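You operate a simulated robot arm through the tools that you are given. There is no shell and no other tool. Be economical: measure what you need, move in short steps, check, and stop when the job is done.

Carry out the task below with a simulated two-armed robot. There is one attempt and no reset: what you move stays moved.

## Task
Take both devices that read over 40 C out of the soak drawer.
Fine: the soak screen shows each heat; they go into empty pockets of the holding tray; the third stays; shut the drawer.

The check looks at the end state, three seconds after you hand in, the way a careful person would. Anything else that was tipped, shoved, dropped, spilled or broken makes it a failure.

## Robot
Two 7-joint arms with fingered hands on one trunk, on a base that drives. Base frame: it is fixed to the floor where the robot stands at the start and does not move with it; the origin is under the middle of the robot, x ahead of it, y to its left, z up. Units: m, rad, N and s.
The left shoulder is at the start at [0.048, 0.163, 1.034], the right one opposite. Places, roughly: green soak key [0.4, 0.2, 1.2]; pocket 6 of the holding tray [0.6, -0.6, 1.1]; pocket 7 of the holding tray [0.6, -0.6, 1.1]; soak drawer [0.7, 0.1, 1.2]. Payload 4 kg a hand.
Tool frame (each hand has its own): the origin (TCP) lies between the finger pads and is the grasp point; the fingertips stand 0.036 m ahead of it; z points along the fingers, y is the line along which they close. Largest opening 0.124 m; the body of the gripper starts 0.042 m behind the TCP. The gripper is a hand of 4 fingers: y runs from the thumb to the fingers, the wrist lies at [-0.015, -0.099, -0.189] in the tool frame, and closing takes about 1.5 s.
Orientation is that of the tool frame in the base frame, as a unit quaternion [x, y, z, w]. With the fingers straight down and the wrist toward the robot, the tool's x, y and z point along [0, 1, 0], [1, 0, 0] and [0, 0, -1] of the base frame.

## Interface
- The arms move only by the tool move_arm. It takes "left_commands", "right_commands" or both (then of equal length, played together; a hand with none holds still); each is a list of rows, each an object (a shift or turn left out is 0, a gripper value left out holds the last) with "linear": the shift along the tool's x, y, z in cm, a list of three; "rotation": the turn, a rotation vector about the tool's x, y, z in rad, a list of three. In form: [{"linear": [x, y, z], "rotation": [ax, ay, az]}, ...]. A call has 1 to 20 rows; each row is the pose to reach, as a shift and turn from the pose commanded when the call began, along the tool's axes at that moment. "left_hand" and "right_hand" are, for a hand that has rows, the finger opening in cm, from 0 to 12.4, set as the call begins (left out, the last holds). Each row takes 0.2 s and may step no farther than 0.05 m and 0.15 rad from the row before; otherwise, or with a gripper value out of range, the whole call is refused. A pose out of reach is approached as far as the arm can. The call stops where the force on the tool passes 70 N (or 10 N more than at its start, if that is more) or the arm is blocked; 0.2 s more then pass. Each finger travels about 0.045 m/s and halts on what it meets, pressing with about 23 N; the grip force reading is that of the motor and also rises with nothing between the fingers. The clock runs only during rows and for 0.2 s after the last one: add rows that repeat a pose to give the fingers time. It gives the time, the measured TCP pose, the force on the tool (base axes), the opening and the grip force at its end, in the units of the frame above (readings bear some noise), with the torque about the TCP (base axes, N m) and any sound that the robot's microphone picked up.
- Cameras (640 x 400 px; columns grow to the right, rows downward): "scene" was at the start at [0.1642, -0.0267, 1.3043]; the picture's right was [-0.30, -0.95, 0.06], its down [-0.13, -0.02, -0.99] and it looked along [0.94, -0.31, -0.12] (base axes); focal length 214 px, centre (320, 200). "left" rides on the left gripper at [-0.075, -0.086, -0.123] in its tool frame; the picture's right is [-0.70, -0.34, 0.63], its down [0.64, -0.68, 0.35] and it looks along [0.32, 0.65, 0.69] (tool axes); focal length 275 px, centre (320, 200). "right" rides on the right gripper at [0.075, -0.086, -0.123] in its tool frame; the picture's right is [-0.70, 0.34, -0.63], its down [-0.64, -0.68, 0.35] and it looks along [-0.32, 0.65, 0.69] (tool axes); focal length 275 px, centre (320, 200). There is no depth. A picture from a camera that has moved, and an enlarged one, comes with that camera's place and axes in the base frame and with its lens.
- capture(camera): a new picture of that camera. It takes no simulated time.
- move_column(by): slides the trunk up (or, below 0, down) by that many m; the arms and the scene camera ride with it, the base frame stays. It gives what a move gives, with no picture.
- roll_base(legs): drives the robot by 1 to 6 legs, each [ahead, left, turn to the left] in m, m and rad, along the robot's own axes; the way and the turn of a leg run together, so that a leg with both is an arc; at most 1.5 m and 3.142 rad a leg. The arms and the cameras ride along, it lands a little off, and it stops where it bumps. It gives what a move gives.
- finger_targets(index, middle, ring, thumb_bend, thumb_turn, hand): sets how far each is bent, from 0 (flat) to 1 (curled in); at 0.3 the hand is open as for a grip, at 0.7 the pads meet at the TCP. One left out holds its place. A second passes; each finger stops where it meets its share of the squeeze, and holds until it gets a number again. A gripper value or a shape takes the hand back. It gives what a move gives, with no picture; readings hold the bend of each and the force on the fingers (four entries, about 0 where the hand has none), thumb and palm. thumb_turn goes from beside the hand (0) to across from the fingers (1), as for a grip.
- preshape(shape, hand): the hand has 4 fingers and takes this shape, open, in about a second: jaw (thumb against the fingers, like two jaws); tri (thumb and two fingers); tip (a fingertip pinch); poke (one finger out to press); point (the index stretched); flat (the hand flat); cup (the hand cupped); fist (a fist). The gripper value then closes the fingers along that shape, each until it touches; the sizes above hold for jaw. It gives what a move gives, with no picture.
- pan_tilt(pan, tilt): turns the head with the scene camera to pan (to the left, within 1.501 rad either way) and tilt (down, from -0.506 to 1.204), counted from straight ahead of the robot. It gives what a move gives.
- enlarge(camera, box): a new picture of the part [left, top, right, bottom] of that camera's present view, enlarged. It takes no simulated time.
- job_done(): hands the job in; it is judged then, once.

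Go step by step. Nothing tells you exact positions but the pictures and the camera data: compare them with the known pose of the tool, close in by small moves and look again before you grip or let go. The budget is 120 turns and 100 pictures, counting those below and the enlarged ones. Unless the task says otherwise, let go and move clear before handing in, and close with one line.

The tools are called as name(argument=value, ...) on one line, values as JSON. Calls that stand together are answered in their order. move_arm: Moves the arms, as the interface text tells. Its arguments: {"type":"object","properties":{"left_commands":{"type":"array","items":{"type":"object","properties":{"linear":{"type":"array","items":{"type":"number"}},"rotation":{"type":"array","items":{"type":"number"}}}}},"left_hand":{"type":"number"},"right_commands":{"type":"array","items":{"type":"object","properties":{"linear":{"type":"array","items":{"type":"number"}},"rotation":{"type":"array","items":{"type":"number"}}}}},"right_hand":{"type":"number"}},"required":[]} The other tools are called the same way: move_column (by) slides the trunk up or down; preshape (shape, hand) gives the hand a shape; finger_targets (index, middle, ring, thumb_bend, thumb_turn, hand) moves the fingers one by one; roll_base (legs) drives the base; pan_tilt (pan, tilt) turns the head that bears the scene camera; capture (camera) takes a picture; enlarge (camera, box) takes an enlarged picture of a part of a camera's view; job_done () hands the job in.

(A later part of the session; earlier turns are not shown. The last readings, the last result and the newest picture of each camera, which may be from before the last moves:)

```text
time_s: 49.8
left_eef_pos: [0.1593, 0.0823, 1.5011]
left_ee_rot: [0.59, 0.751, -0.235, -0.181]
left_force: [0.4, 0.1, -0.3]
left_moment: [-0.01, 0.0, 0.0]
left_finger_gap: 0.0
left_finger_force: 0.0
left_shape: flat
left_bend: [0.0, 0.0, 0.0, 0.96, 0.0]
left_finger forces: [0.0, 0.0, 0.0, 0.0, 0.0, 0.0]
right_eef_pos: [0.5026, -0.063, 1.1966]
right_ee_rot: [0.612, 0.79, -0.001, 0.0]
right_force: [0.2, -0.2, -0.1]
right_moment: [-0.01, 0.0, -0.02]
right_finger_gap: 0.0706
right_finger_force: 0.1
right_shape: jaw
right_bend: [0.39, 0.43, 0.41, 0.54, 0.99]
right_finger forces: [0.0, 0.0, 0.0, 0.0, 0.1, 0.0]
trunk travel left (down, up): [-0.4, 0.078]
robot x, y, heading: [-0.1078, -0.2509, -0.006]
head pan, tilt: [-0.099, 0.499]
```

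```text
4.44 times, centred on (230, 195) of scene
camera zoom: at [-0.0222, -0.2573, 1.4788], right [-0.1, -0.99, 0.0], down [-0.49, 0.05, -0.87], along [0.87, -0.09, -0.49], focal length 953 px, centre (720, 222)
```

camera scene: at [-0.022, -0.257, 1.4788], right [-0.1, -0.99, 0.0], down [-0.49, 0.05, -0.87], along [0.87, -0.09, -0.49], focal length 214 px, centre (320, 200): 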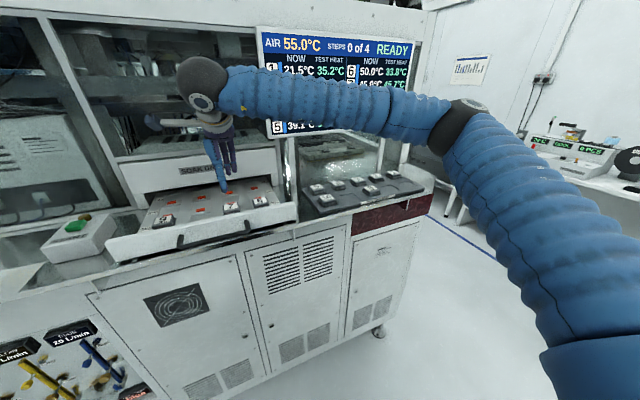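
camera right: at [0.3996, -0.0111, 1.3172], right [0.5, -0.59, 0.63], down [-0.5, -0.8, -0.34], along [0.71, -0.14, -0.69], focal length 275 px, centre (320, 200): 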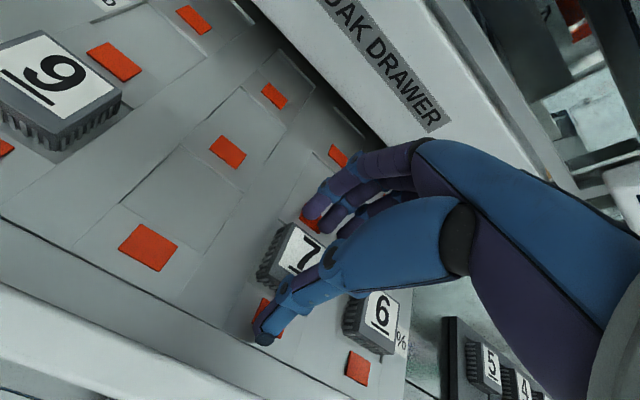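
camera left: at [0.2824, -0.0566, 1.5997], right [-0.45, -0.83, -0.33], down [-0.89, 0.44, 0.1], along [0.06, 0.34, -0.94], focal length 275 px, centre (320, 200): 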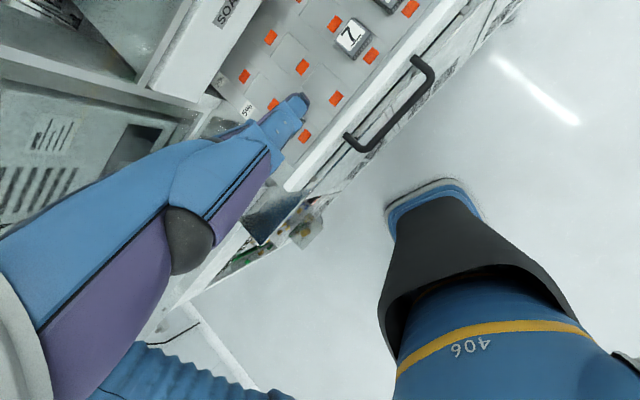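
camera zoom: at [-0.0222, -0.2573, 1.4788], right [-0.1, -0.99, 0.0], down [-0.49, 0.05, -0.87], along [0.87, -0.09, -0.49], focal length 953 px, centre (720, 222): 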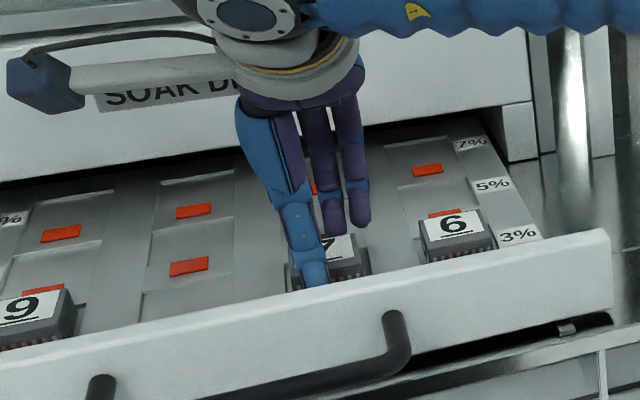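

Hand lies around device 7; I shift 0.5 cm right to centre and close.

move_arm(right_commands=[{"linear": [-0.5, 0, 0]}, {"linear": [-0.5, 0, 0]}])

move_arm(right_commands=[{"linear": [0, 0, 0]}, {"linear": [0, 0, 0]}, {"linear": [0, 0, 0]}, {"linear": [0, 0, 0]}, {"linear": [0, 0, 0]}, {"linear": [0, 0, 0]}, {"linear": [0, 0, 0]}, {"linear": [0, 0, 0]}], right_hand=2.5)

capture(camera="right")

enlarge(camera="scene", box=[170, 150, 290, 240])

```text
time_s: 50.4
left_eef_pos: [0.1592, 0.0815, 1.5004]
left_ee_rot: [0.589, 0.752, -0.236, -0.18]
left_force: [0.6, 0.1, -0.2]
left_moment: [0.0, -0.01, -0.02]
left_finger_gap: 0.0
left_finger_force: 0.0
left_shape: flat
left_bend: [0.0, 0.0, 0.0, 0.96, 0.0]
left_finger forces: [0.0, 0.0, 0.0, 0.1, 0.0, 0.0]
right_eef_pos: [0.504, -0.0668, 1.1968]
right_ee_rot: [0.612, 0.791, -0.001, -0.001]
right_force: [-0.7, 0.0, 0.7]
right_moment: [0.0, -0.01, -0.01]
right_finger_gap: 0.0702
right_finger_force: 0.0
right_shape: jaw
right_bend: [0.39, 0.43, 0.41, 0.54, 0.99]
right_finger forces: [0.0, 0.0, 0.0, 0.1, 0.0, 0.1]
trunk travel left (down, up): [-0.4, 0.078]
robot x, y, heading: [-0.1103, -0.251, -0.005]
head pan, tilt: [-0.099, 0.499]
```

```text
time_s: 52.2
left_eef_pos: [0.1585, 0.082, 1.5007]
left_ee_rot: [0.59, 0.751, -0.236, -0.181]
left_force: [0.5, -0.3, 0.9]
left_moment: [0.02, -0.01, 0.0]
left_finger_gap: 0.0001
left_finger_force: 0.0
left_shape: flat
left_bend: [0.0, 0.0, 0.0, 0.96, 0.0]
left_finger forces: [0.1, 0.0, 0.0, 0.0, 0.0, 0.0]
right_eef_pos: [0.5028, -0.0677, 1.1963]
right_ee_rot: [0.613, 0.79, -0.001, -0.001]
right_force: [0.1, 1.2, 3.6]
right_moment: [-0.05, 0.04, -0.01]
right_finger_gap: 0.0411
right_finger_force: 23.5
right_shape: jaw
right_bend: [0.5, 0.52, 0.57, 0.61, 1.0]
right_finger forces: [13.5, 7.3, 0.0, 0.0, 21.6, 0.0]
trunk travel left (down, up): [-0.4, 0.078]
robot x, y, heading: [-0.1081, -0.249, -0.003]
head pan, tilt: [-0.099, 0.499]
```

```text
44 pictures are left
camera right: at [0.4008, -0.0158, 1.3173], right [0.5, -0.59, 0.63], down [-0.5, -0.8, -0.34], along [0.71, -0.14, -0.69], focal length 275 px, centre (320, 200)
```

right: 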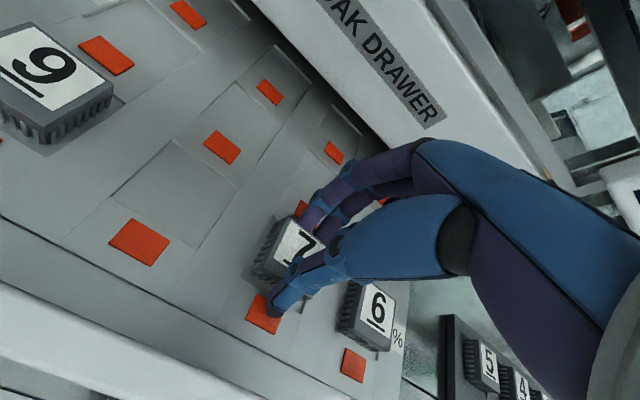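

```text
4.44 times, centred on (230, 195) of scene
camera zoom: at [-0.0225, -0.2573, 1.4788], right [-0.1, -0.99, 0.0], down [-0.49, 0.05, -0.87], along [0.87, -0.09, -0.49], focal length 953 px, centre (720, 222)
```

zoom: 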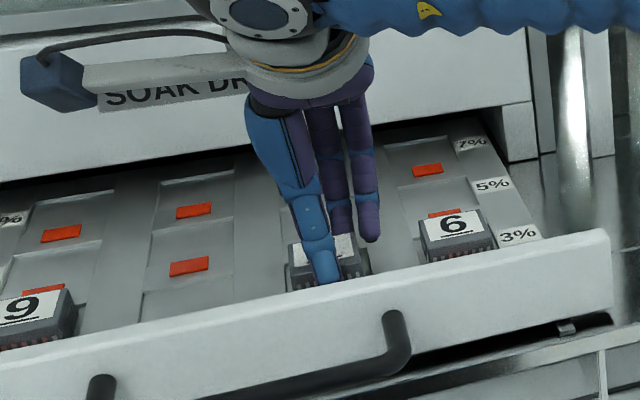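

Device 7 is gripped at 4.1 cm between thumb, index and middle finger. I lift it straight up and check.

move_arm(right_commands=[{"linear": [0, 0, -1]}, {"linear": [0, 0, -2.5]}, {"linear": [0, 0, -4.5]}, {"linear": [0, 0, -7]}, {"linear": [0, 0, -10]}, {"linear": [0, 0, -10]}])

capture(camera="right")

capture(camera="scene")

```text
time_s: 53.6
left_eef_pos: [0.1601, 0.0809, 1.5017]
left_ee_rot: [0.59, 0.751, -0.236, -0.182]
left_force: [-0.7, -0.5, -0.5]
left_moment: [-0.02, 0.03, -0.01]
left_finger_gap: 0.0001
left_finger_force: 0.0
left_shape: flat
left_bend: [0.0, 0.0, 0.0, 0.96, 0.0]
left_finger forces: [0.1, 0.1, 0.1, 0.0, 0.0, 0.1]
right_eef_pos: [0.5049, -0.0677, 1.2944]
right_ee_rot: [0.612, 0.791, 0.0, 0.0]
right_force: [0.0, 0.5, -0.1]
right_moment: [0.03, -0.01, -0.03]
right_finger_gap: 0.041
right_finger_force: 22.9
right_shape: jaw
right_bend: [0.5, 0.52, 0.57, 0.61, 1.0]
right_finger forces: [13.5, 7.5, 0.1, 0.0, 19.8, 0.1]
trunk travel left (down, up): [-0.4, 0.078]
robot x, y, heading: [-0.1094, -0.253, 0.001]
head pan, tilt: [-0.099, 0.499]
```

```text
42 pictures are left
camera right: at [0.4025, -0.0162, 1.4158], right [0.5, -0.59, 0.63], down [-0.5, -0.8, -0.34], along [0.71, -0.14, -0.69], focal length 275 px, centre (320, 200)
```

right: 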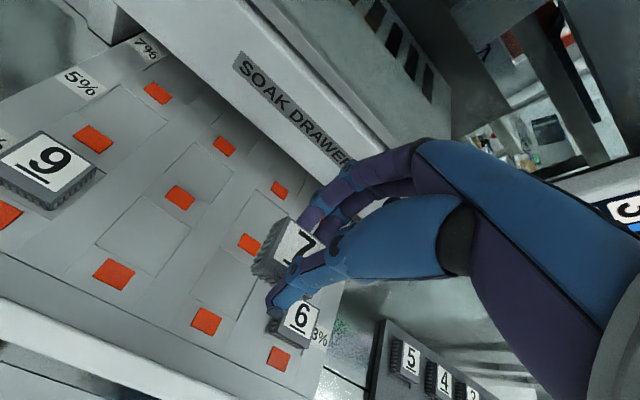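

```text
41 pictures are left
camera scene: at [-0.0216, -0.2572, 1.4787], right [-0.1, -0.99, 0.0], down [-0.49, 0.05, -0.87], along [0.87, -0.09, -0.49], focal length 214 px, centre (320, 200)
```

scene: 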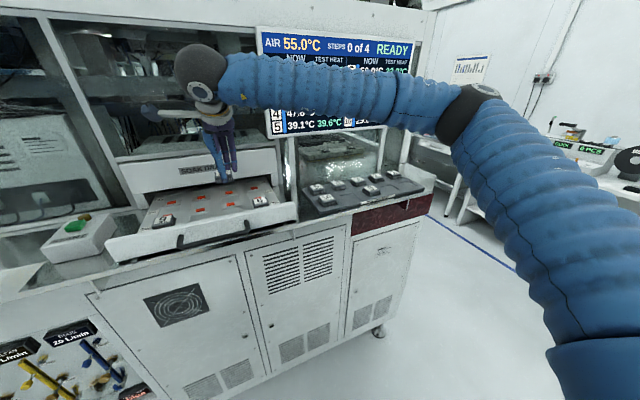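

Device 7 is held level. I carry it across toward pocket 7, bowing a little toward me to keep clear of the screen post.

move_arm(right_commands=[{"linear": [-4.3, -1.5, -1]}, {"linear": [-8.6, -3, -2]}, {"linear": [-12.9, -4, -2]}, {"linear": [-17.2, -4, -2], "rotation": [0, 0, -0.01]}, {"linear": [-21.5, -4, -2], "rotation": [0, 0, -0.02]}, {"linear": [-25.8, -4, -2], "rotation": [0, 0, -0.03]}, {"linear": [-30.1, -4, -2], "rotation": [0, 0, -0.04]}, {"linear": [-34.4, -4, -2], "rotation": [0, 0, -0.05]}, {"linear": [-38.7, -4, -2], "rotation": [0, 0, -0.06]}, {"linear": [-43, -4, -2], "rotation": [0, 0, -0.06]}, {"linear": [-47.4, -3.5, -1.5], "rotation": [0, 0, -0.06]}, {"linear": [-51.7, -3, -1], "rotation": [0, 0, -0.06]}, {"linear": [-51.7, -3, -1], "rotation": [0, 0, -0.06]}])

pan_tilt(pan=-0.6, tilt=0.45)

capture(camera="scene")

capture(camera="right")

```text
time_s: 56.4
left_eef_pos: [0.1593, 0.0821, 1.5014]
left_ee_rot: [0.589, 0.752, -0.235, -0.18]
left_force: [0.7, 0.4, 0.3]
left_moment: [0.01, -0.01, 0.01]
left_finger_gap: 0.0
left_finger_force: 0.1
left_shape: flat
left_bend: [0.0, 0.0, 0.0, 0.96, 0.0]
left_finger forces: [0.0, 0.0, 0.0, 0.0, 0.0, 0.0]
right_eef_pos: [0.6073, -0.5751, 1.3064]
right_ee_rot: [0.588, 0.809, -0.002, 0.0]
right_force: [-0.6, 0.4, 0.2]
right_moment: [-0.01, 0.02, -0.02]
right_finger_gap: 0.041
right_finger_force: 22.7
right_shape: jaw
right_bend: [0.5, 0.52, 0.57, 0.61, 1.0]
right_finger forces: [13.4, 7.5, 0.0, 0.1, 19.8, 0.1]
trunk travel left (down, up): [-0.4, 0.078]
robot x, y, heading: [-0.108, -0.2509, -0.0]
head pan, tilt: [-0.099, 0.499]
```

```text
time_s: 57.3
left_eef_pos: [0.1585, 0.0803, 1.5007]
left_ee_rot: [0.59, 0.752, -0.234, -0.181]
left_force: [0.4, -0.5, -0.3]
left_moment: [-0.01, 0.03, 0.03]
left_finger_gap: 0.0
left_finger_force: 0.1
left_shape: flat
left_bend: [0.0, 0.0, 0.0, 0.96, 0.0]
left_finger forces: [0.1, 0.0, 0.1, 0.1, 0.0, 0.0]
right_eef_pos: [0.6083, -0.5757, 1.3078]
right_ee_rot: [0.588, 0.809, 0.0, 0.0]
right_force: [-0.1, 0.3, -1.1]
right_moment: [0.02, -0.01, 0.0]
right_finger_gap: 0.0409
right_finger_force: 23.1
right_shape: jaw
right_bend: [0.5, 0.52, 0.57, 0.61, 1.0]
right_finger forces: [13.5, 7.5, 0.1, 0.0, 19.9, 0.0]
trunk travel left (down, up): [-0.4, 0.078]
robot x, y, heading: [-0.1096, -0.2491, 0.001]
head pan, tilt: [-0.6, 0.45]
```

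```text
40 pictures are left
camera scene: at [-0.0367, -0.3004, 1.4834], right [-0.56, -0.83, 0.01], down [-0.37, 0.25, -0.89], along [0.74, -0.51, -0.45], focal length 214 px, centre (320, 200)
```

scene: 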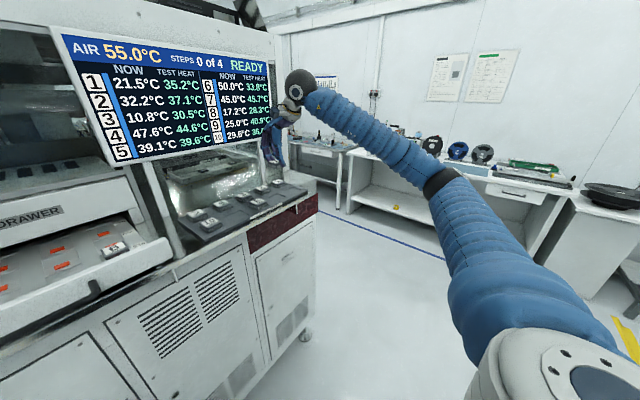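

```text
39 pictures are left
camera right: at [0.5026, -0.5301, 1.4275], right [0.54, -0.56, 0.63], down [-0.45, -0.82, -0.34], along [0.71, -0.1, -0.69], focal length 275 px, centre (320, 200)
```

right: 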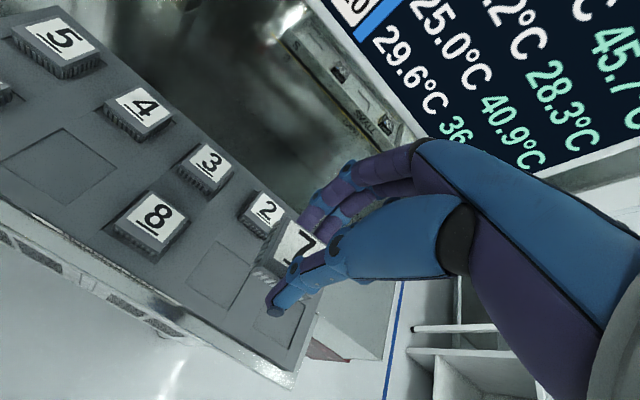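

Device row positions fit well: pocket 7 is centred at about [0.614, -0.560]. I align over it and come down to ~3 cm above seating.

move_arm(right_commands=[{"linear": [0.52, 1.03, 0], "rotation": [0, 0, -0.01]}, {"linear": [0.52, 1.03, 3], "rotation": [0, 0, -0.01]}, {"linear": [0.52, 1.03, 6], "rotation": [0, 0, -0.01]}, {"linear": [0.52, 1.03, 8.7], "rotation": [0, 0, -0.01]}, {"linear": [0.52, 1.03, 8.7], "rotation": [0, 0, -0.01]}])

capture(camera="right")

enlarge(camera="scene", box=[170, 130, 320, 250])

```text
time_s: 58.5
left_eef_pos: [0.158, 0.0812, 1.5015]
left_ee_rot: [0.59, 0.751, -0.235, -0.182]
left_force: [0.4, 0.5, 0.4]
left_moment: [-0.01, -0.01, -0.02]
left_finger_gap: 0.0002
left_finger_force: 0.1
left_shape: flat
left_bend: [0.0, 0.0, 0.0, 0.96, 0.0]
left_finger forces: [0.0, 0.0, 0.0, 0.0, 0.0, 0.0]
right_eef_pos: [0.6157, -0.5678, 1.219]
right_ee_rot: [0.584, 0.812, -0.001, -0.001]
right_force: [0.6, -0.1, -1.2]
right_moment: [0.0, -0.02, -0.01]
right_finger_gap: 0.0405
right_finger_force: 23.2
right_shape: jaw
right_bend: [0.5, 0.52, 0.57, 0.61, 1.0]
right_finger forces: [13.5, 7.5, 0.0, 0.0, 19.8, 0.1]
trunk travel left (down, up): [-0.4, 0.078]
robot x, y, heading: [-0.1073, -0.2497, -0.005]
head pan, tilt: [-0.6, 0.45]
```

```text
38 pictures are left
camera right: at [0.5089, -0.5227, 1.3406], right [0.54, -0.55, 0.63], down [-0.44, -0.83, -0.34], along [0.72, -0.09, -0.69], focal length 275 px, centre (320, 200)
```

right: 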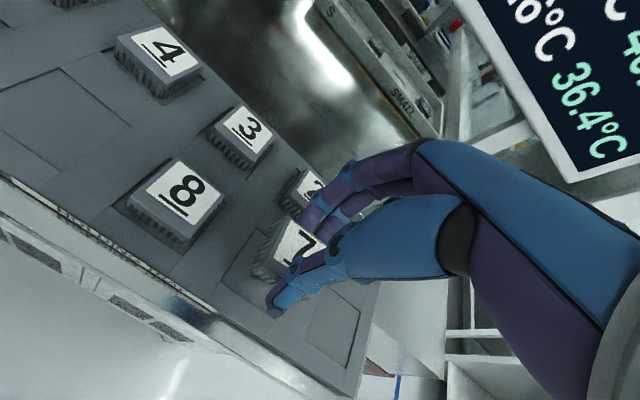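

```text
3.33 times, centred on (245, 190) of scene
camera zoom: at [-0.0371, -0.3004, 1.4835], right [-0.57, -0.82, 0.01], down [-0.37, 0.25, -0.89], along [0.74, -0.51, -0.45], focal length 715 px, centre (570, 233)
```

zoom: 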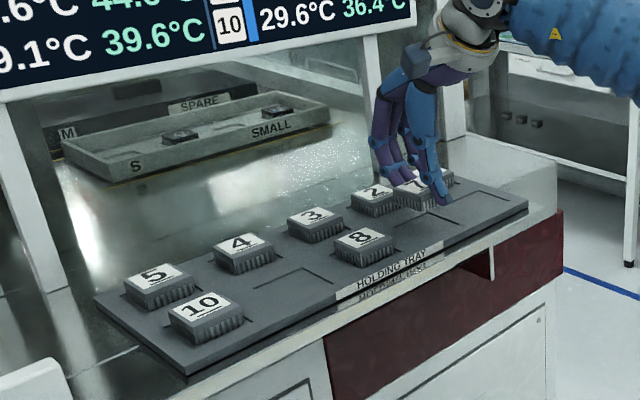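

The device hangs over pocket 7, fingers close to device 2 behind. I descend gently in small steps watching forces.

move_arm(right_commands=[{"linear": [0, 0, 0.5]}, {"linear": [0, 0, 1]}, {"linear": [0, 0, 1.5]}, {"linear": [0, 0, 1.5]}])

enlarge(camera="right", box=[180, 120, 420, 340])

enlarge(camera="scene", box=[230, 150, 310, 210])

```text
time_s: 59.5
left_eef_pos: [0.1589, 0.0822, 1.501]
left_ee_rot: [0.589, 0.752, -0.235, -0.18]
left_force: [-0.2, 0.9, -0.4]
left_moment: [0.0, 0.01, 0.03]
left_finger_gap: 0.0002
left_finger_force: 0.0
left_shape: flat
left_bend: [0.0, 0.0, 0.0, 0.96, 0.0]
left_finger forces: [0.0, 0.1, 0.0, 0.1, 0.1, 0.0]
right_eef_pos: [0.6144, -0.567, 1.2042]
right_ee_rot: [0.585, 0.811, 0.0, -0.001]
right_force: [-0.5, 0.3, -0.1]
right_moment: [0.01, -0.01, -0.01]
right_finger_gap: 0.0409
right_finger_force: 23.0
right_shape: jaw
right_bend: [0.5, 0.52, 0.57, 0.61, 1.0]
right_finger forces: [13.6, 7.5, 0.0, 0.0, 19.8, 0.0]
trunk travel left (down, up): [-0.4, 0.078]
robot x, y, heading: [-0.1063, -0.2545, 0.0]
head pan, tilt: [-0.6, 0.45]
```

```text
1.82 times, centred on (300, 230) of right
camera zoom: at [0.5074, -0.5227, 1.3249], right [0.54, -0.55, 0.63], down [-0.44, -0.83, -0.34], along [0.71, -0.09, -0.69], focal length 500 px, centre (356, 146)
```

zoom: 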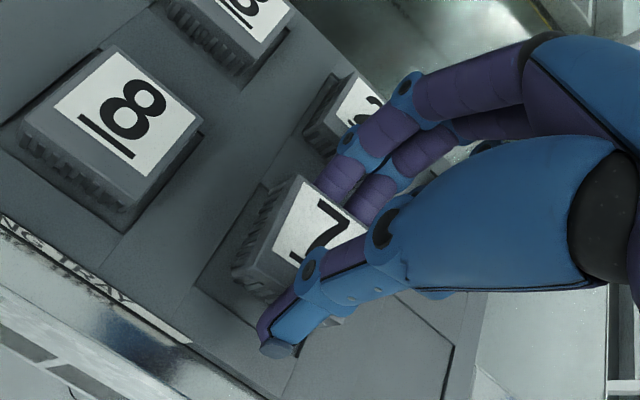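

```text
6.67 times, centred on (270, 180) of scene
camera zoom: at [-0.0369, -0.3004, 1.4835], right [-0.57, -0.82, 0.01], down [-0.37, 0.25, -0.89], along [0.74, -0.51, -0.45], focal length 1430 px, centre (653, 333)
```

zoom: 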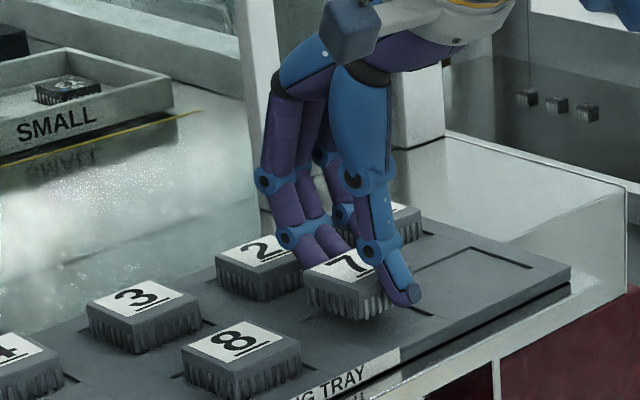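

Fingers clear device 2 by over a centimetre. The device seems ~4 mm too near and ~3 mm right of the pocket; I correct and descend 1 cm.

move_arm(right_commands=[{"linear": [0.3, 0.4, 0]}, {"linear": [0.3, 0.4, 0.5]}, {"linear": [0.3, 0.4, 1.0]}, {"linear": [0.3, 0.4, 1.0]}])

enlarge(camera="right", box=[200, 160, 400, 320])

enlarge(camera="scene", box=[230, 150, 310, 210])

```text
time_s: 60.5
left_eef_pos: [0.1586, 0.0814, 1.5013]
left_ee_rot: [0.59, 0.751, -0.234, -0.181]
left_force: [-0.1, -0.3, 0.2]
left_moment: [0.0, 0.0, -0.01]
left_finger_gap: 0.0001
left_finger_force: 0.1
left_shape: flat
left_bend: [0.0, 0.0, 0.0, 0.96, 0.0]
left_finger forces: [0.0, 0.0, 0.0, 0.1, 0.0, 0.0]
right_eef_pos: [0.6149, -0.5615, 1.1934]
right_ee_rot: [0.584, 0.812, -0.001, 0.0]
right_force: [0.3, 0.5, -0.1]
right_moment: [-0.04, -0.02, 0.01]
right_finger_gap: 0.0407
right_finger_force: 23.1
right_shape: jaw
right_bend: [0.5, 0.52, 0.57, 0.61, 1.0]
right_finger forces: [13.5, 7.5, 0.0, 0.0, 19.8, 0.0]
trunk travel left (down, up): [-0.4, 0.078]
robot x, y, heading: [-0.1104, -0.2496, 0.004]
head pan, tilt: [-0.6, 0.45]
```

```text
2.50 times, centred on (300, 240) of right
camera zoom: at [0.5096, -0.5186, 1.3149], right [0.54, -0.55, 0.63], down [-0.44, -0.83, -0.34], along [0.71, -0.09, -0.69], focal length 688 px, centre (370, 100)
```

zoom: 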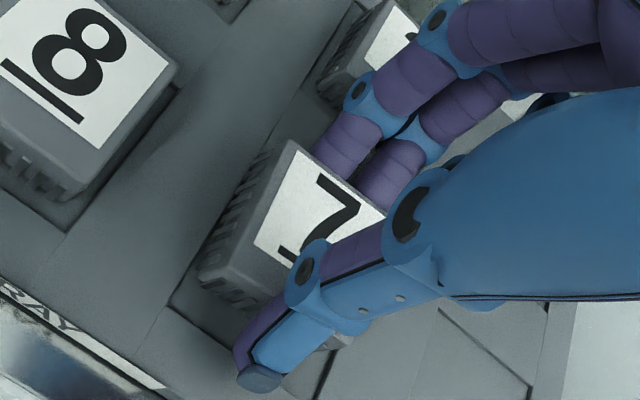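

```text
6.67 times, centred on (270, 180) of scene
camera zoom: at [-0.0368, -0.3003, 1.4835], right [-0.57, -0.82, 0.01], down [-0.37, 0.25, -0.89], along [0.74, -0.51, -0.45], focal length 1430 px, centre (653, 333)
```

zoom: 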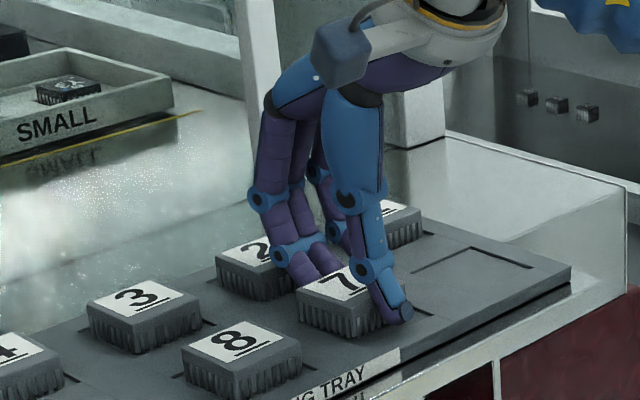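

It looks nearly aligned; a small 2.5 mm shift right and 1 mm nearer centres it by the pocket edges. Then I lower until it seats.

move_arm(right_commands=[{"linear": [-0.25, -0.1, 0]}, {"linear": [-0.25, -0.1, 0.3]}, {"linear": [-0.25, -0.1, 0.5]}, {"linear": [-0.25, -0.1, 0.7]}, {"linear": [-0.25, -0.1, 0.7]}])

enlarge(camera="right", box=[200, 160, 400, 320])

```text
time_s: 61.7
left_eef_pos: [0.1571, 0.0807, 1.5005]
left_ee_rot: [0.59, 0.752, -0.235, -0.179]
left_force: [0.3, -0.1, 0.7]
left_moment: [0.04, -0.03, 0.0]
left_finger_gap: 0.0
left_finger_force: 0.1
left_shape: flat
left_bend: [0.0, 0.0, 0.0, 0.96, 0.0]
left_finger forces: [0.0, 0.0, 0.0, 0.0, 0.0, 0.0]
right_eef_pos: [0.6155, -0.5658, 1.1891]
right_ee_rot: [0.584, 0.812, 0.0, 0.001]
right_force: [3.4, -1.8, 23.3]
right_moment: [0.08, -0.37, -0.02]
right_finger_gap: 0.0416
right_finger_force: 22.8
right_shape: jaw
right_bend: [0.5, 0.52, 0.57, 0.61, 1.0]
right_finger forces: [17.0, 9.7, 0.1, 0.0, 25.7, 0.1]
trunk travel left (down, up): [-0.4, 0.078]
robot x, y, heading: [-0.1112, -0.2491, -0.0]
head pan, tilt: [-0.6, 0.45]
```

```text
2.50 times, centred on (300, 240) of right
camera zoom: at [0.5086, -0.521, 1.3107], right [0.54, -0.55, 0.64], down [-0.44, -0.83, -0.35], along [0.72, -0.09, -0.69], focal length 688 px, centre (370, 100)
```

zoom: 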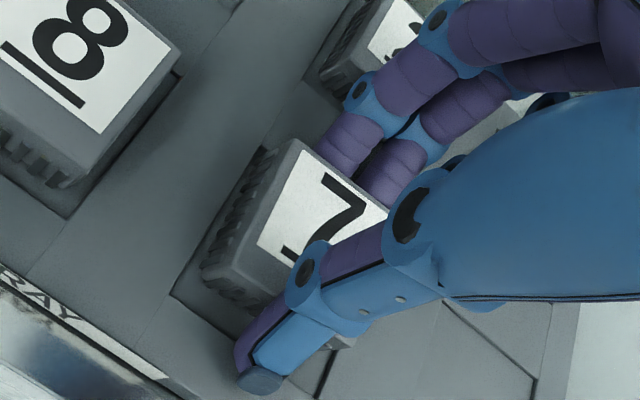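

Contact at 23 N near the expected seating height. I check from the side whether it sits level with its neighbours.

enlarge(camera="scene", box=[230, 150, 310, 210])

```text
6.67 times, centred on (270, 180) of scene
camera zoom: at [-0.0382, -0.3, 1.4837], right [-0.57, -0.82, 0.01], down [-0.37, 0.25, -0.89], along [0.74, -0.51, -0.45], focal length 1430 px, centre (653, 333)
```

zoom: 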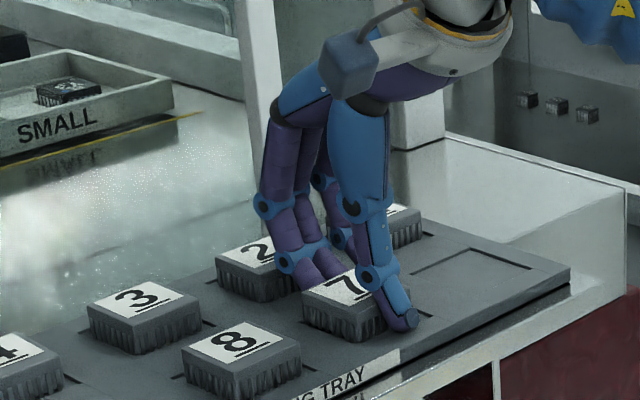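

It is nearly level, perhaps 2 mm high. I nudge it a few millimetres left and nearer under light pressure to see whether it drops further.

move_arm(right_commands=[{"linear": [0.1, -0.1, 0]}, {"linear": [0.2, -0.2, 0]}, {"linear": [0.2, -0.2, 0]}])

enlarge(camera="right", box=[200, 160, 400, 320])

```text
time_s: 62.5
left_eef_pos: [0.1569, 0.0829, 1.5018]
left_ee_rot: [0.59, 0.751, -0.235, -0.18]
left_force: [0.1, 0.1, 0.3]
left_moment: [0.0, 0.02, -0.02]
left_finger_gap: 0.0
left_finger_force: 0.1
left_shape: flat
left_bend: [0.0, 0.0, 0.0, 0.96, 0.0]
left_finger forces: [0.0, 0.1, 0.0, 0.0, 0.0, 0.1]
right_eef_pos: [0.6121, -0.5648, 1.1887]
right_ee_rot: [0.585, 0.811, -0.001, 0.001]
right_force: [10.0, -5.9, 32.9]
right_moment: [-0.06, -0.58, -0.15]
right_finger_gap: 0.0421
right_finger_force: 23.6
right_shape: jaw
right_bend: [0.49, 0.51, 0.57, 0.61, 1.0]
right_finger forces: [18.1, 10.9, 0.0, 0.0, 26.6, 0.1]
trunk travel left (down, up): [-0.4, 0.078]
robot x, y, heading: [-0.1127, -0.2506, 0.001]
head pan, tilt: [-0.6, 0.45]
```

```text
2.50 times, centred on (300, 240) of right
camera zoom: at [0.5064, -0.5196, 1.31], right [0.54, -0.55, 0.64], down [-0.44, -0.83, -0.35], along [0.72, -0.09, -0.69], focal length 688 px, centre (370, 100)
```

zoom: 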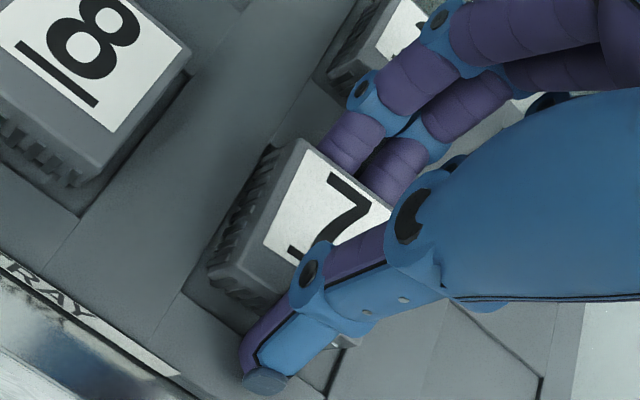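

By comparing margins with device 8, device 7 sits about 3-4 mm too far back and 2 mm left. I lift 3 mm, shift, and lower again.

move_arm(right_commands=[{"linear": [0, 0, -0.4]}, {"linear": [-0.2, -0.4, -0.4]}, {"linear": [-0.2, -0.4, -0.2]}, {"linear": [-0.2, -0.4, 0]}, {"linear": [-0.2, -0.4, 0.1]}, {"linear": [-0.2, -0.4, 0.1]}])

enlarge(camera="right", box=[200, 160, 400, 320])

```text
time_s: 63.9
left_eef_pos: [0.156, 0.0839, 1.5014]
left_ee_rot: [0.589, 0.751, -0.236, -0.18]
left_force: [-0.7, 0.3, 0.5]
left_moment: [-0.03, 0.01, 0.0]
left_finger_gap: 0.0
left_finger_force: 0.1
left_shape: flat
left_bend: [0.0, 0.0, 0.0, 0.96, 0.0]
left_finger forces: [0.0, 0.0, 0.0, 0.1, 0.1, 0.1]
right_eef_pos: [0.6096, -0.5658, 1.1881]
right_ee_rot: [0.584, 0.812, 0.0, 0.001]
right_force: [9.0, 0.1, 39.0]
right_moment: [0.08, -0.27, -0.05]
right_finger_gap: 0.0412
right_finger_force: 22.8
right_shape: jaw
right_bend: [0.48, 0.51, 0.57, 0.62, 1.0]
right_finger forces: [18.3, 11.2, 0.1, 0.1, 32.5, 0.0]
trunk travel left (down, up): [-0.4, 0.078]
robot x, y, heading: [-0.1108, -0.2469, 0.005]
head pan, tilt: [-0.6, 0.45]
```

```text
2.50 times, centred on (300, 240) of right
camera zoom: at [0.5028, -0.5216, 1.3089], right [0.54, -0.55, 0.64], down [-0.44, -0.83, -0.35], along [0.72, -0.09, -0.69], focal length 688 px, centre (370, 100)
```

zoom: 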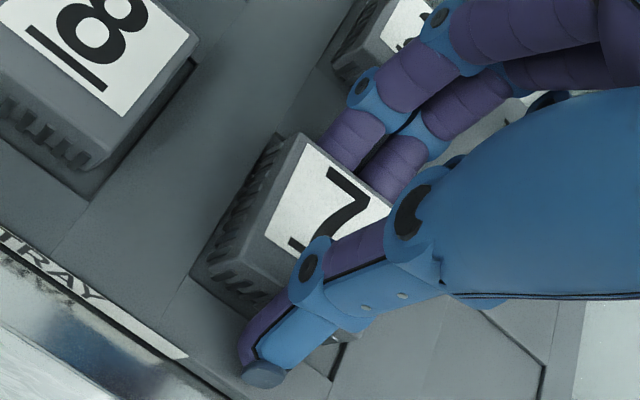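

The stop height is the same in three spots, so it rests on the pocket floor (or my tips touch the tray), with margins like device 8's. I ease the pressure and open slightly to release.

move_arm(right_commands=[{"linear": [0, 0, -0.2]}, {"linear": [0, 0, -0.2]}])

move_arm(right_commands=[{"linear": [0, 0, 0]}, {"linear": [0, 0, 0]}, {"linear": [0, 0, 0]}, {"linear": [0, 0, 0]}], right_hand=5.8)

move_arm(right_commands=[{"linear": [0, 0, -1]}, {"linear": [0, 0, -2.5]}, {"linear": [0, 0, -5]}, {"linear": [0, 0, -8]}, {"linear": [0, 0, -11]}, {"linear": [0, -2, -13]}])

capture(camera="right")

enlarge(camera="scene", box=[230, 150, 310, 210])

```text
time_s: 64.5
left_eef_pos: [0.1569, 0.0833, 1.4996]
left_ee_rot: [0.59, 0.751, -0.236, -0.18]
left_force: [0.0, -0.3, -0.3]
left_moment: [-0.02, 0.03, 0.0]
left_finger_gap: 0.0001
left_finger_force: 0.1
left_shape: flat
left_bend: [0.0, 0.0, 0.0, 0.96, 0.0]
left_finger forces: [0.1, 0.0, 0.0, 0.0, 0.0, 0.0]
right_eef_pos: [0.6092, -0.5658, 1.1888]
right_ee_rot: [0.585, 0.811, -0.001, 0.0]
right_force: [7.8, 1.2, 33.0]
right_moment: [0.05, -0.32, -0.1]
right_finger_gap: 0.0413
right_finger_force: 23.6
right_shape: jaw
right_bend: [0.48, 0.51, 0.57, 0.62, 1.0]
right_finger forces: [18.0, 10.9, 0.1, 0.0, 29.1, 0.1]
trunk travel left (down, up): [-0.4, 0.078]
robot x, y, heading: [-0.1095, -0.2529, -0.001]
head pan, tilt: [-0.6, 0.45]
```

```text
time_s: 65.5
left_eef_pos: [0.1589, 0.082, 1.5021]
left_ee_rot: [0.589, 0.752, -0.237, -0.18]
left_force: [0.4, -0.2, 0.6]
left_moment: [-0.02, -0.05, 0.05]
left_finger_gap: 0.0
left_finger_force: 0.1
left_shape: flat
left_bend: [0.0, 0.0, 0.0, 0.96, 0.0]
left_finger forces: [0.1, 0.0, 0.0, 0.1, 0.0, 0.0]
right_eef_pos: [0.6096, -0.5668, 1.1865]
right_ee_rot: [0.584, 0.812, -0.002, -0.001]
right_force: [6.7, 2.5, 11.7]
right_moment: [0.01, 0.01, 0.02]
right_finger_gap: 0.0508
right_finger_force: 0.0
right_shape: jaw
right_bend: [0.44, 0.47, 0.45, 0.6, 1.0]
right_finger forces: [1.4, 0.2, 0.1, 0.0, 10.6, 0.0]
trunk travel left (down, up): [-0.4, 0.078]
robot x, y, heading: [-0.1103, -0.2516, 0.001]
head pan, tilt: [-0.6, 0.45]
```

```text
time_s: 66.9
left_eef_pos: [0.1569, 0.0807, 1.5015]
left_ee_rot: [0.589, 0.752, -0.235, -0.181]
left_force: [-1.0, 0.2, -1.0]
left_moment: [-0.02, -0.02, 0.01]
left_finger_gap: 0.0001
left_finger_force: 0.0
left_shape: flat
left_bend: [0.0, 0.0, 0.0, 0.96, 0.0]
left_finger forces: [0.0, 0.0, 0.0, 0.0, 0.0, 0.0]
right_eef_pos: [0.5901, -0.575, 1.3193]
right_ee_rot: [0.584, 0.812, -0.001, 0.0]
right_force: [0.6, 0.1, 0.1]
right_moment: [0.01, 0.03, -0.01]
right_finger_gap: 0.0578
right_finger_force: 0.0
right_shape: jaw
right_bend: [0.43, 0.47, 0.45, 0.57, 1.0]
right_finger forces: [0.0, 0.0, 0.0, 0.0, 0.0, 0.0]
trunk travel left (down, up): [-0.4, 0.078]
robot x, y, heading: [-0.1096, -0.2512, 0.002]
head pan, tilt: [-0.6, 0.45]
```

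```text
28 pictures are left
camera right: at [0.4848, -0.5307, 1.4394], right [0.54, -0.55, 0.63], down [-0.44, -0.83, -0.34], along [0.72, -0.09, -0.69], focal length 275 px, centre (320, 200)
```

right: 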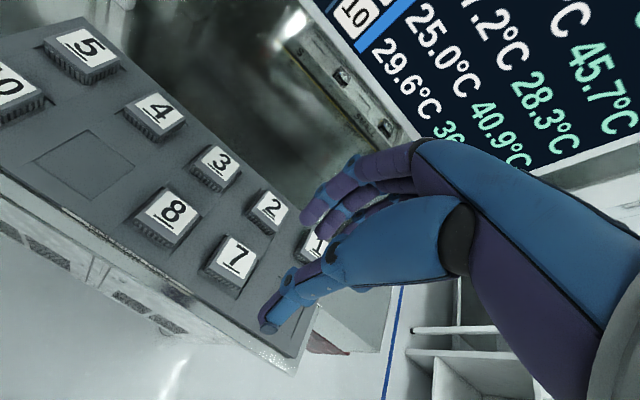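

```text
6.67 times, centred on (270, 180) of scene
camera zoom: at [-0.038, -0.3009, 1.4835], right [-0.57, -0.82, 0.01], down [-0.37, 0.25, -0.89], along [0.74, -0.51, -0.45], focal length 1430 px, centre (653, 333)
```

zoom: 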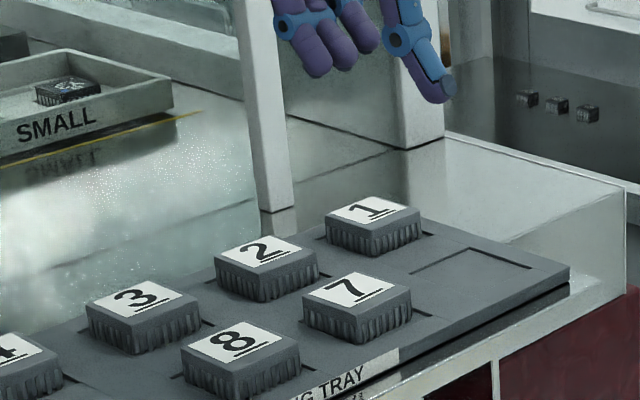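

Device 7 is seated, level with its neighbours. Now I move the right hand back over device 6 the same way.

move_arm(right_commands=[{"linear": [4.3, 0, -1], "rotation": [0, 0, 0.007]}, {"linear": [8.6, 0, -1], "rotation": [0, 0, 0.015]}, {"linear": [12.9, 0, -1], "rotation": [0, 0, 0.022]}, {"linear": [17.2, 0.5, -1], "rotation": [0, 0, 0.03]}, {"linear": [21.5, 1.5, -1], "rotation": [0, 0, 0.037]}, {"linear": [25.8, 3, -1], "rotation": [0, 0, 0.045]}, {"linear": [30.1, 4.5, 0], "rotation": [0, 0, 0.052]}, {"linear": [34.4, 6, 1], "rotation": [0, 0, 0.06]}, {"linear": [38.7, 7, 2], "rotation": [0, 0, 0.067]}, {"linear": [42.9, 7.5, 3.5], "rotation": [0, 0, 0.0735]}, {"linear": [42.9, 7.5, 5.9], "rotation": [0, 0, 0.0735]}, {"linear": [42.9, 7.5, 5.9], "rotation": [0, 0, 0.0735]}], right_hand=7)

pan_tilt(pan=-0.1, tilt=0.5)

capture(camera="right")

enlarge(camera="scene", box=[170, 130, 310, 235])

```text
time_s: 69.5
left_eef_pos: [0.1576, 0.0829, 1.5001]
left_ee_rot: [0.589, 0.751, -0.236, -0.181]
left_force: [0.7, -0.4, -0.1]
left_moment: [-0.04, -0.01, 0.0]
left_finger_gap: 0.0001
left_finger_force: 0.0
left_shape: flat
left_bend: [0.0, 0.0, 0.0, 0.96, 0.0]
left_finger forces: [0.0, 0.0, 0.0, 0.0, 0.0, 0.1]
right_eef_pos: [0.5259, -0.141, 1.26]
right_ee_rot: [0.613, 0.79, -0.001, 0.001]
right_force: [-0.4, 0.3, -1.3]
right_moment: [-0.01, 0.01, 0.01]
right_finger_gap: 0.0696
right_finger_force: 0.1
right_shape: jaw
right_bend: [0.39, 0.43, 0.41, 0.54, 0.99]
right_finger forces: [0.1, 0.1, 0.0, 0.0, 0.0, 0.0]
trunk travel left (down, up): [-0.4, 0.078]
robot x, y, heading: [-0.1101, -0.2512, -0.001]
head pan, tilt: [-0.6, 0.45]
```

```text
time_s: 70.4
left_eef_pos: [0.1581, 0.0816, 1.501]
left_ee_rot: [0.59, 0.751, -0.235, -0.181]
left_force: [-0.5, -0.1, -0.4]
left_moment: [0.0, -0.02, 0.01]
left_finger_gap: 0.0
left_finger_force: 0.2
left_shape: flat
left_bend: [0.0, 0.0, 0.0, 0.96, 0.0]
left_finger forces: [0.0, 0.1, 0.0, 0.0, 0.0, 0.0]
right_eef_pos: [0.5255, -0.1424, 1.2614]
right_ee_rot: [0.613, 0.79, -0.001, -0.001]
right_force: [-0.4, -0.9, -0.7]
right_moment: [0.02, 0.0, 0.0]
right_finger_gap: 0.0698
right_finger_force: 0.1
right_shape: jaw
right_bend: [0.39, 0.43, 0.41, 0.54, 0.99]
right_finger forces: [0.0, 0.0, 0.1, 0.0, 0.1, 0.0]
trunk travel left (down, up): [-0.4, 0.078]
robot x, y, heading: [-0.1085, -0.249, 0.001]
head pan, tilt: [-0.099, 0.499]
```

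```text
26 pictures are left
camera right: at [0.4241, -0.0904, 1.3815], right [0.5, -0.59, 0.63], down [-0.5, -0.79, -0.34], along [0.71, -0.15, -0.69], focal length 275 px, centre (320, 200)
```

right: 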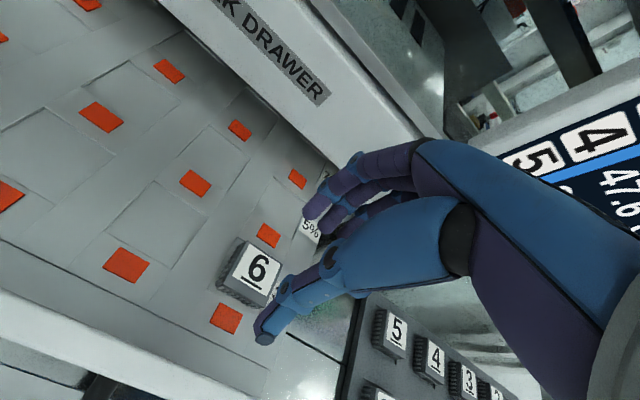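

```text
3.81 times, centred on (240, 182) of scene
camera zoom: at [-0.0222, -0.2576, 1.4788], right [-0.1, -0.99, 0.0], down [-0.49, 0.05, -0.87], along [0.87, -0.09, -0.49], focal length 817 px, centre (625, 267)
```

zoom: 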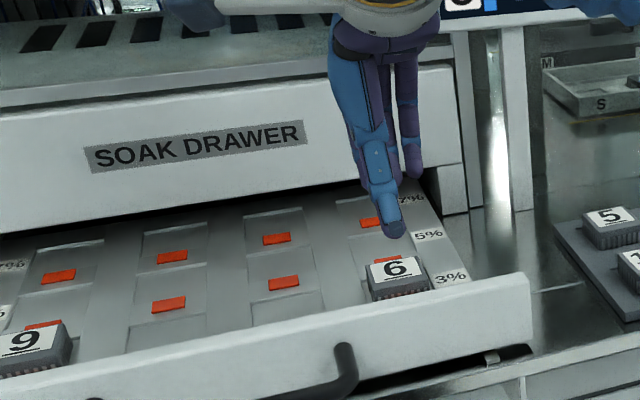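

Device 6 measures at about [0.530, -0.138]; I adjust 5 mm ahead and descend around it.

move_arm(right_commands=[{"linear": [-0.2, 0.45, 1]}, {"linear": [-0.2, 0.45, 2.5]}, {"linear": [-0.2, 0.45, 4]}, {"linear": [-0.2, 0.45, 5.3]}, {"linear": [-0.2, 0.45, 6.4]}, {"linear": [-0.2, 0.45, 6.4]}])

enlarge(camera="scene", box=[200, 150, 300, 230])

capture(camera="right")

```text
time_s: 71.8
left_eef_pos: [0.1583, 0.0824, 1.4998]
left_ee_rot: [0.59, 0.751, -0.236, -0.181]
left_force: [0.3, -0.6, -0.6]
left_moment: [-0.02, 0.01, 0.0]
left_finger_gap: 0.0
left_finger_force: 0.1
left_shape: flat
left_bend: [0.0, 0.0, 0.0, 0.96, 0.0]
left_finger forces: [0.0, 0.0, 0.0, 0.1, 0.0, 0.1]
right_eef_pos: [0.5319, -0.1437, 1.1956]
right_ee_rot: [0.613, 0.79, -0.001, 0.0]
right_force: [0.6, 0.2, 0.1]
right_moment: [-0.02, 0.03, 0.01]
right_finger_gap: 0.0697
right_finger_force: 0.1
right_shape: jaw
right_bend: [0.39, 0.43, 0.41, 0.54, 0.99]
right_finger forces: [0.0, 0.0, 0.0, 0.0, 0.0, 0.0]
trunk travel left (down, up): [-0.4, 0.078]
robot x, y, heading: [-0.1093, -0.2488, 0.002]
head pan, tilt: [-0.099, 0.499]
```

```text
5.00 times, centred on (250, 190) of scene
camera zoom: at [-0.0222, -0.2573, 1.4788], right [-0.1, -0.99, 0.0], down [-0.49, 0.05, -0.87], along [0.87, -0.09, -0.49], focal length 1072 px, centre (670, 250)
```

zoom: 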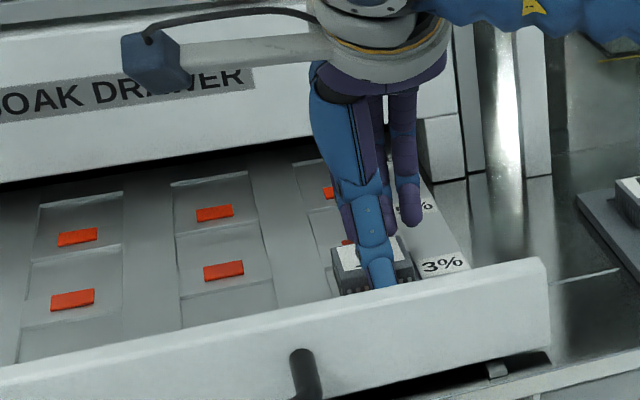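

```text
23 pictures are left
camera right: at [0.4291, -0.092, 1.317], right [0.5, -0.59, 0.63], down [-0.5, -0.79, -0.34], along [0.71, -0.15, -0.69], focal length 275 px, centre (320, 200)
```

right: 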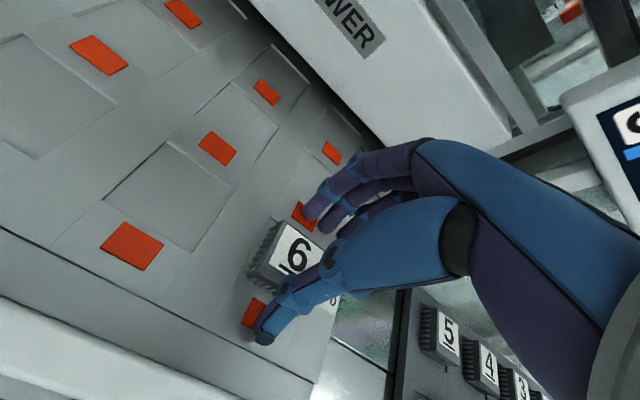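

Thumb is centred on device 6, fingers behind. I close.

move_arm(right_commands=[{"linear": [0, 0, 0]}, {"linear": [0, 0, 0]}, {"linear": [0, 0, 0]}, {"linear": [0, 0, 0]}, {"linear": [0, 0, 0]}, {"linear": [0, 0, 0]}, {"linear": [0, 0, 0]}, {"linear": [0, 0, 0]}], right_hand=2.5)

move_arm(right_commands=[{"linear": [0, 0, -1]}, {"linear": [0, 0, -2.5]}, {"linear": [0, 0, -4.5]}, {"linear": [0, 0, -7]}, {"linear": [0, 0, -10]}, {"linear": [0, 0, -10]}])

capture(camera="right")

```text
time_s: 73.6
left_eef_pos: [0.1578, 0.081, 1.5008]
left_ee_rot: [0.59, 0.751, -0.235, -0.181]
left_force: [-0.3, -0.2, -0.2]
left_moment: [0.05, 0.01, 0.01]
left_finger_gap: 0.0
left_finger_force: 0.1
left_shape: flat
left_bend: [0.0, 0.0, 0.0, 0.96, 0.0]
left_finger forces: [0.1, 0.0, 0.0, 0.1, 0.0, 0.1]
right_eef_pos: [0.5308, -0.1446, 1.1964]
right_ee_rot: [0.614, 0.79, 0.0, 0.0]
right_force: [-0.6, -1.1, 3.8]
right_moment: [-0.02, 0.08, 0.0]
right_finger_gap: 0.0414
right_finger_force: 23.1
right_shape: jaw
right_bend: [0.5, 0.52, 0.57, 0.61, 1.0]
right_finger forces: [13.1, 7.3, 0.0, 0.0, 21.4, 0.0]
trunk travel left (down, up): [-0.4, 0.078]
robot x, y, heading: [-0.1095, -0.2466, 0.002]
head pan, tilt: [-0.099, 0.499]
```

```text
time_s: 75.0
left_eef_pos: [0.16, 0.081, 1.5011]
left_ee_rot: [0.589, 0.751, -0.235, -0.181]
left_force: [-0.3, 1.1, -0.6]
left_moment: [0.05, 0.02, -0.01]
left_finger_gap: 0.0
left_finger_force: 0.0
left_shape: flat
left_bend: [0.0, 0.0, 0.0, 0.96, 0.0]
left_finger forces: [0.1, 0.0, 0.1, 0.1, 0.1, 0.1]
right_eef_pos: [0.5319, -0.1458, 1.2934]
right_ee_rot: [0.614, 0.789, -0.001, -0.001]
right_force: [-0.1, 0.4, -0.5]
right_moment: [0.0, 0.02, 0.01]
right_finger_gap: 0.041
right_finger_force: 23.4
right_shape: jaw
right_bend: [0.5, 0.52, 0.57, 0.61, 1.0]
right_finger forces: [13.4, 7.8, 0.1, 0.1, 19.7, 0.1]
trunk travel left (down, up): [-0.4, 0.078]
robot x, y, heading: [-0.1095, -0.2479, -0.0]
head pan, tilt: [-0.099, 0.499]
```

```text
22 pictures are left
camera right: at [0.4291, -0.093, 1.4148], right [0.5, -0.59, 0.63], down [-0.5, -0.79, -0.34], along [0.71, -0.15, -0.69], focal length 275 px, centre (320, 200)
```

right: 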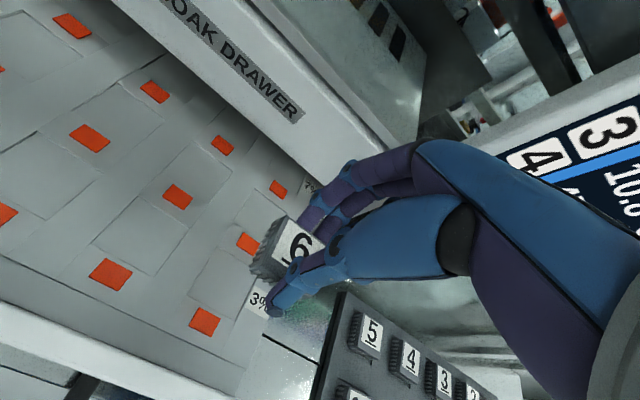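

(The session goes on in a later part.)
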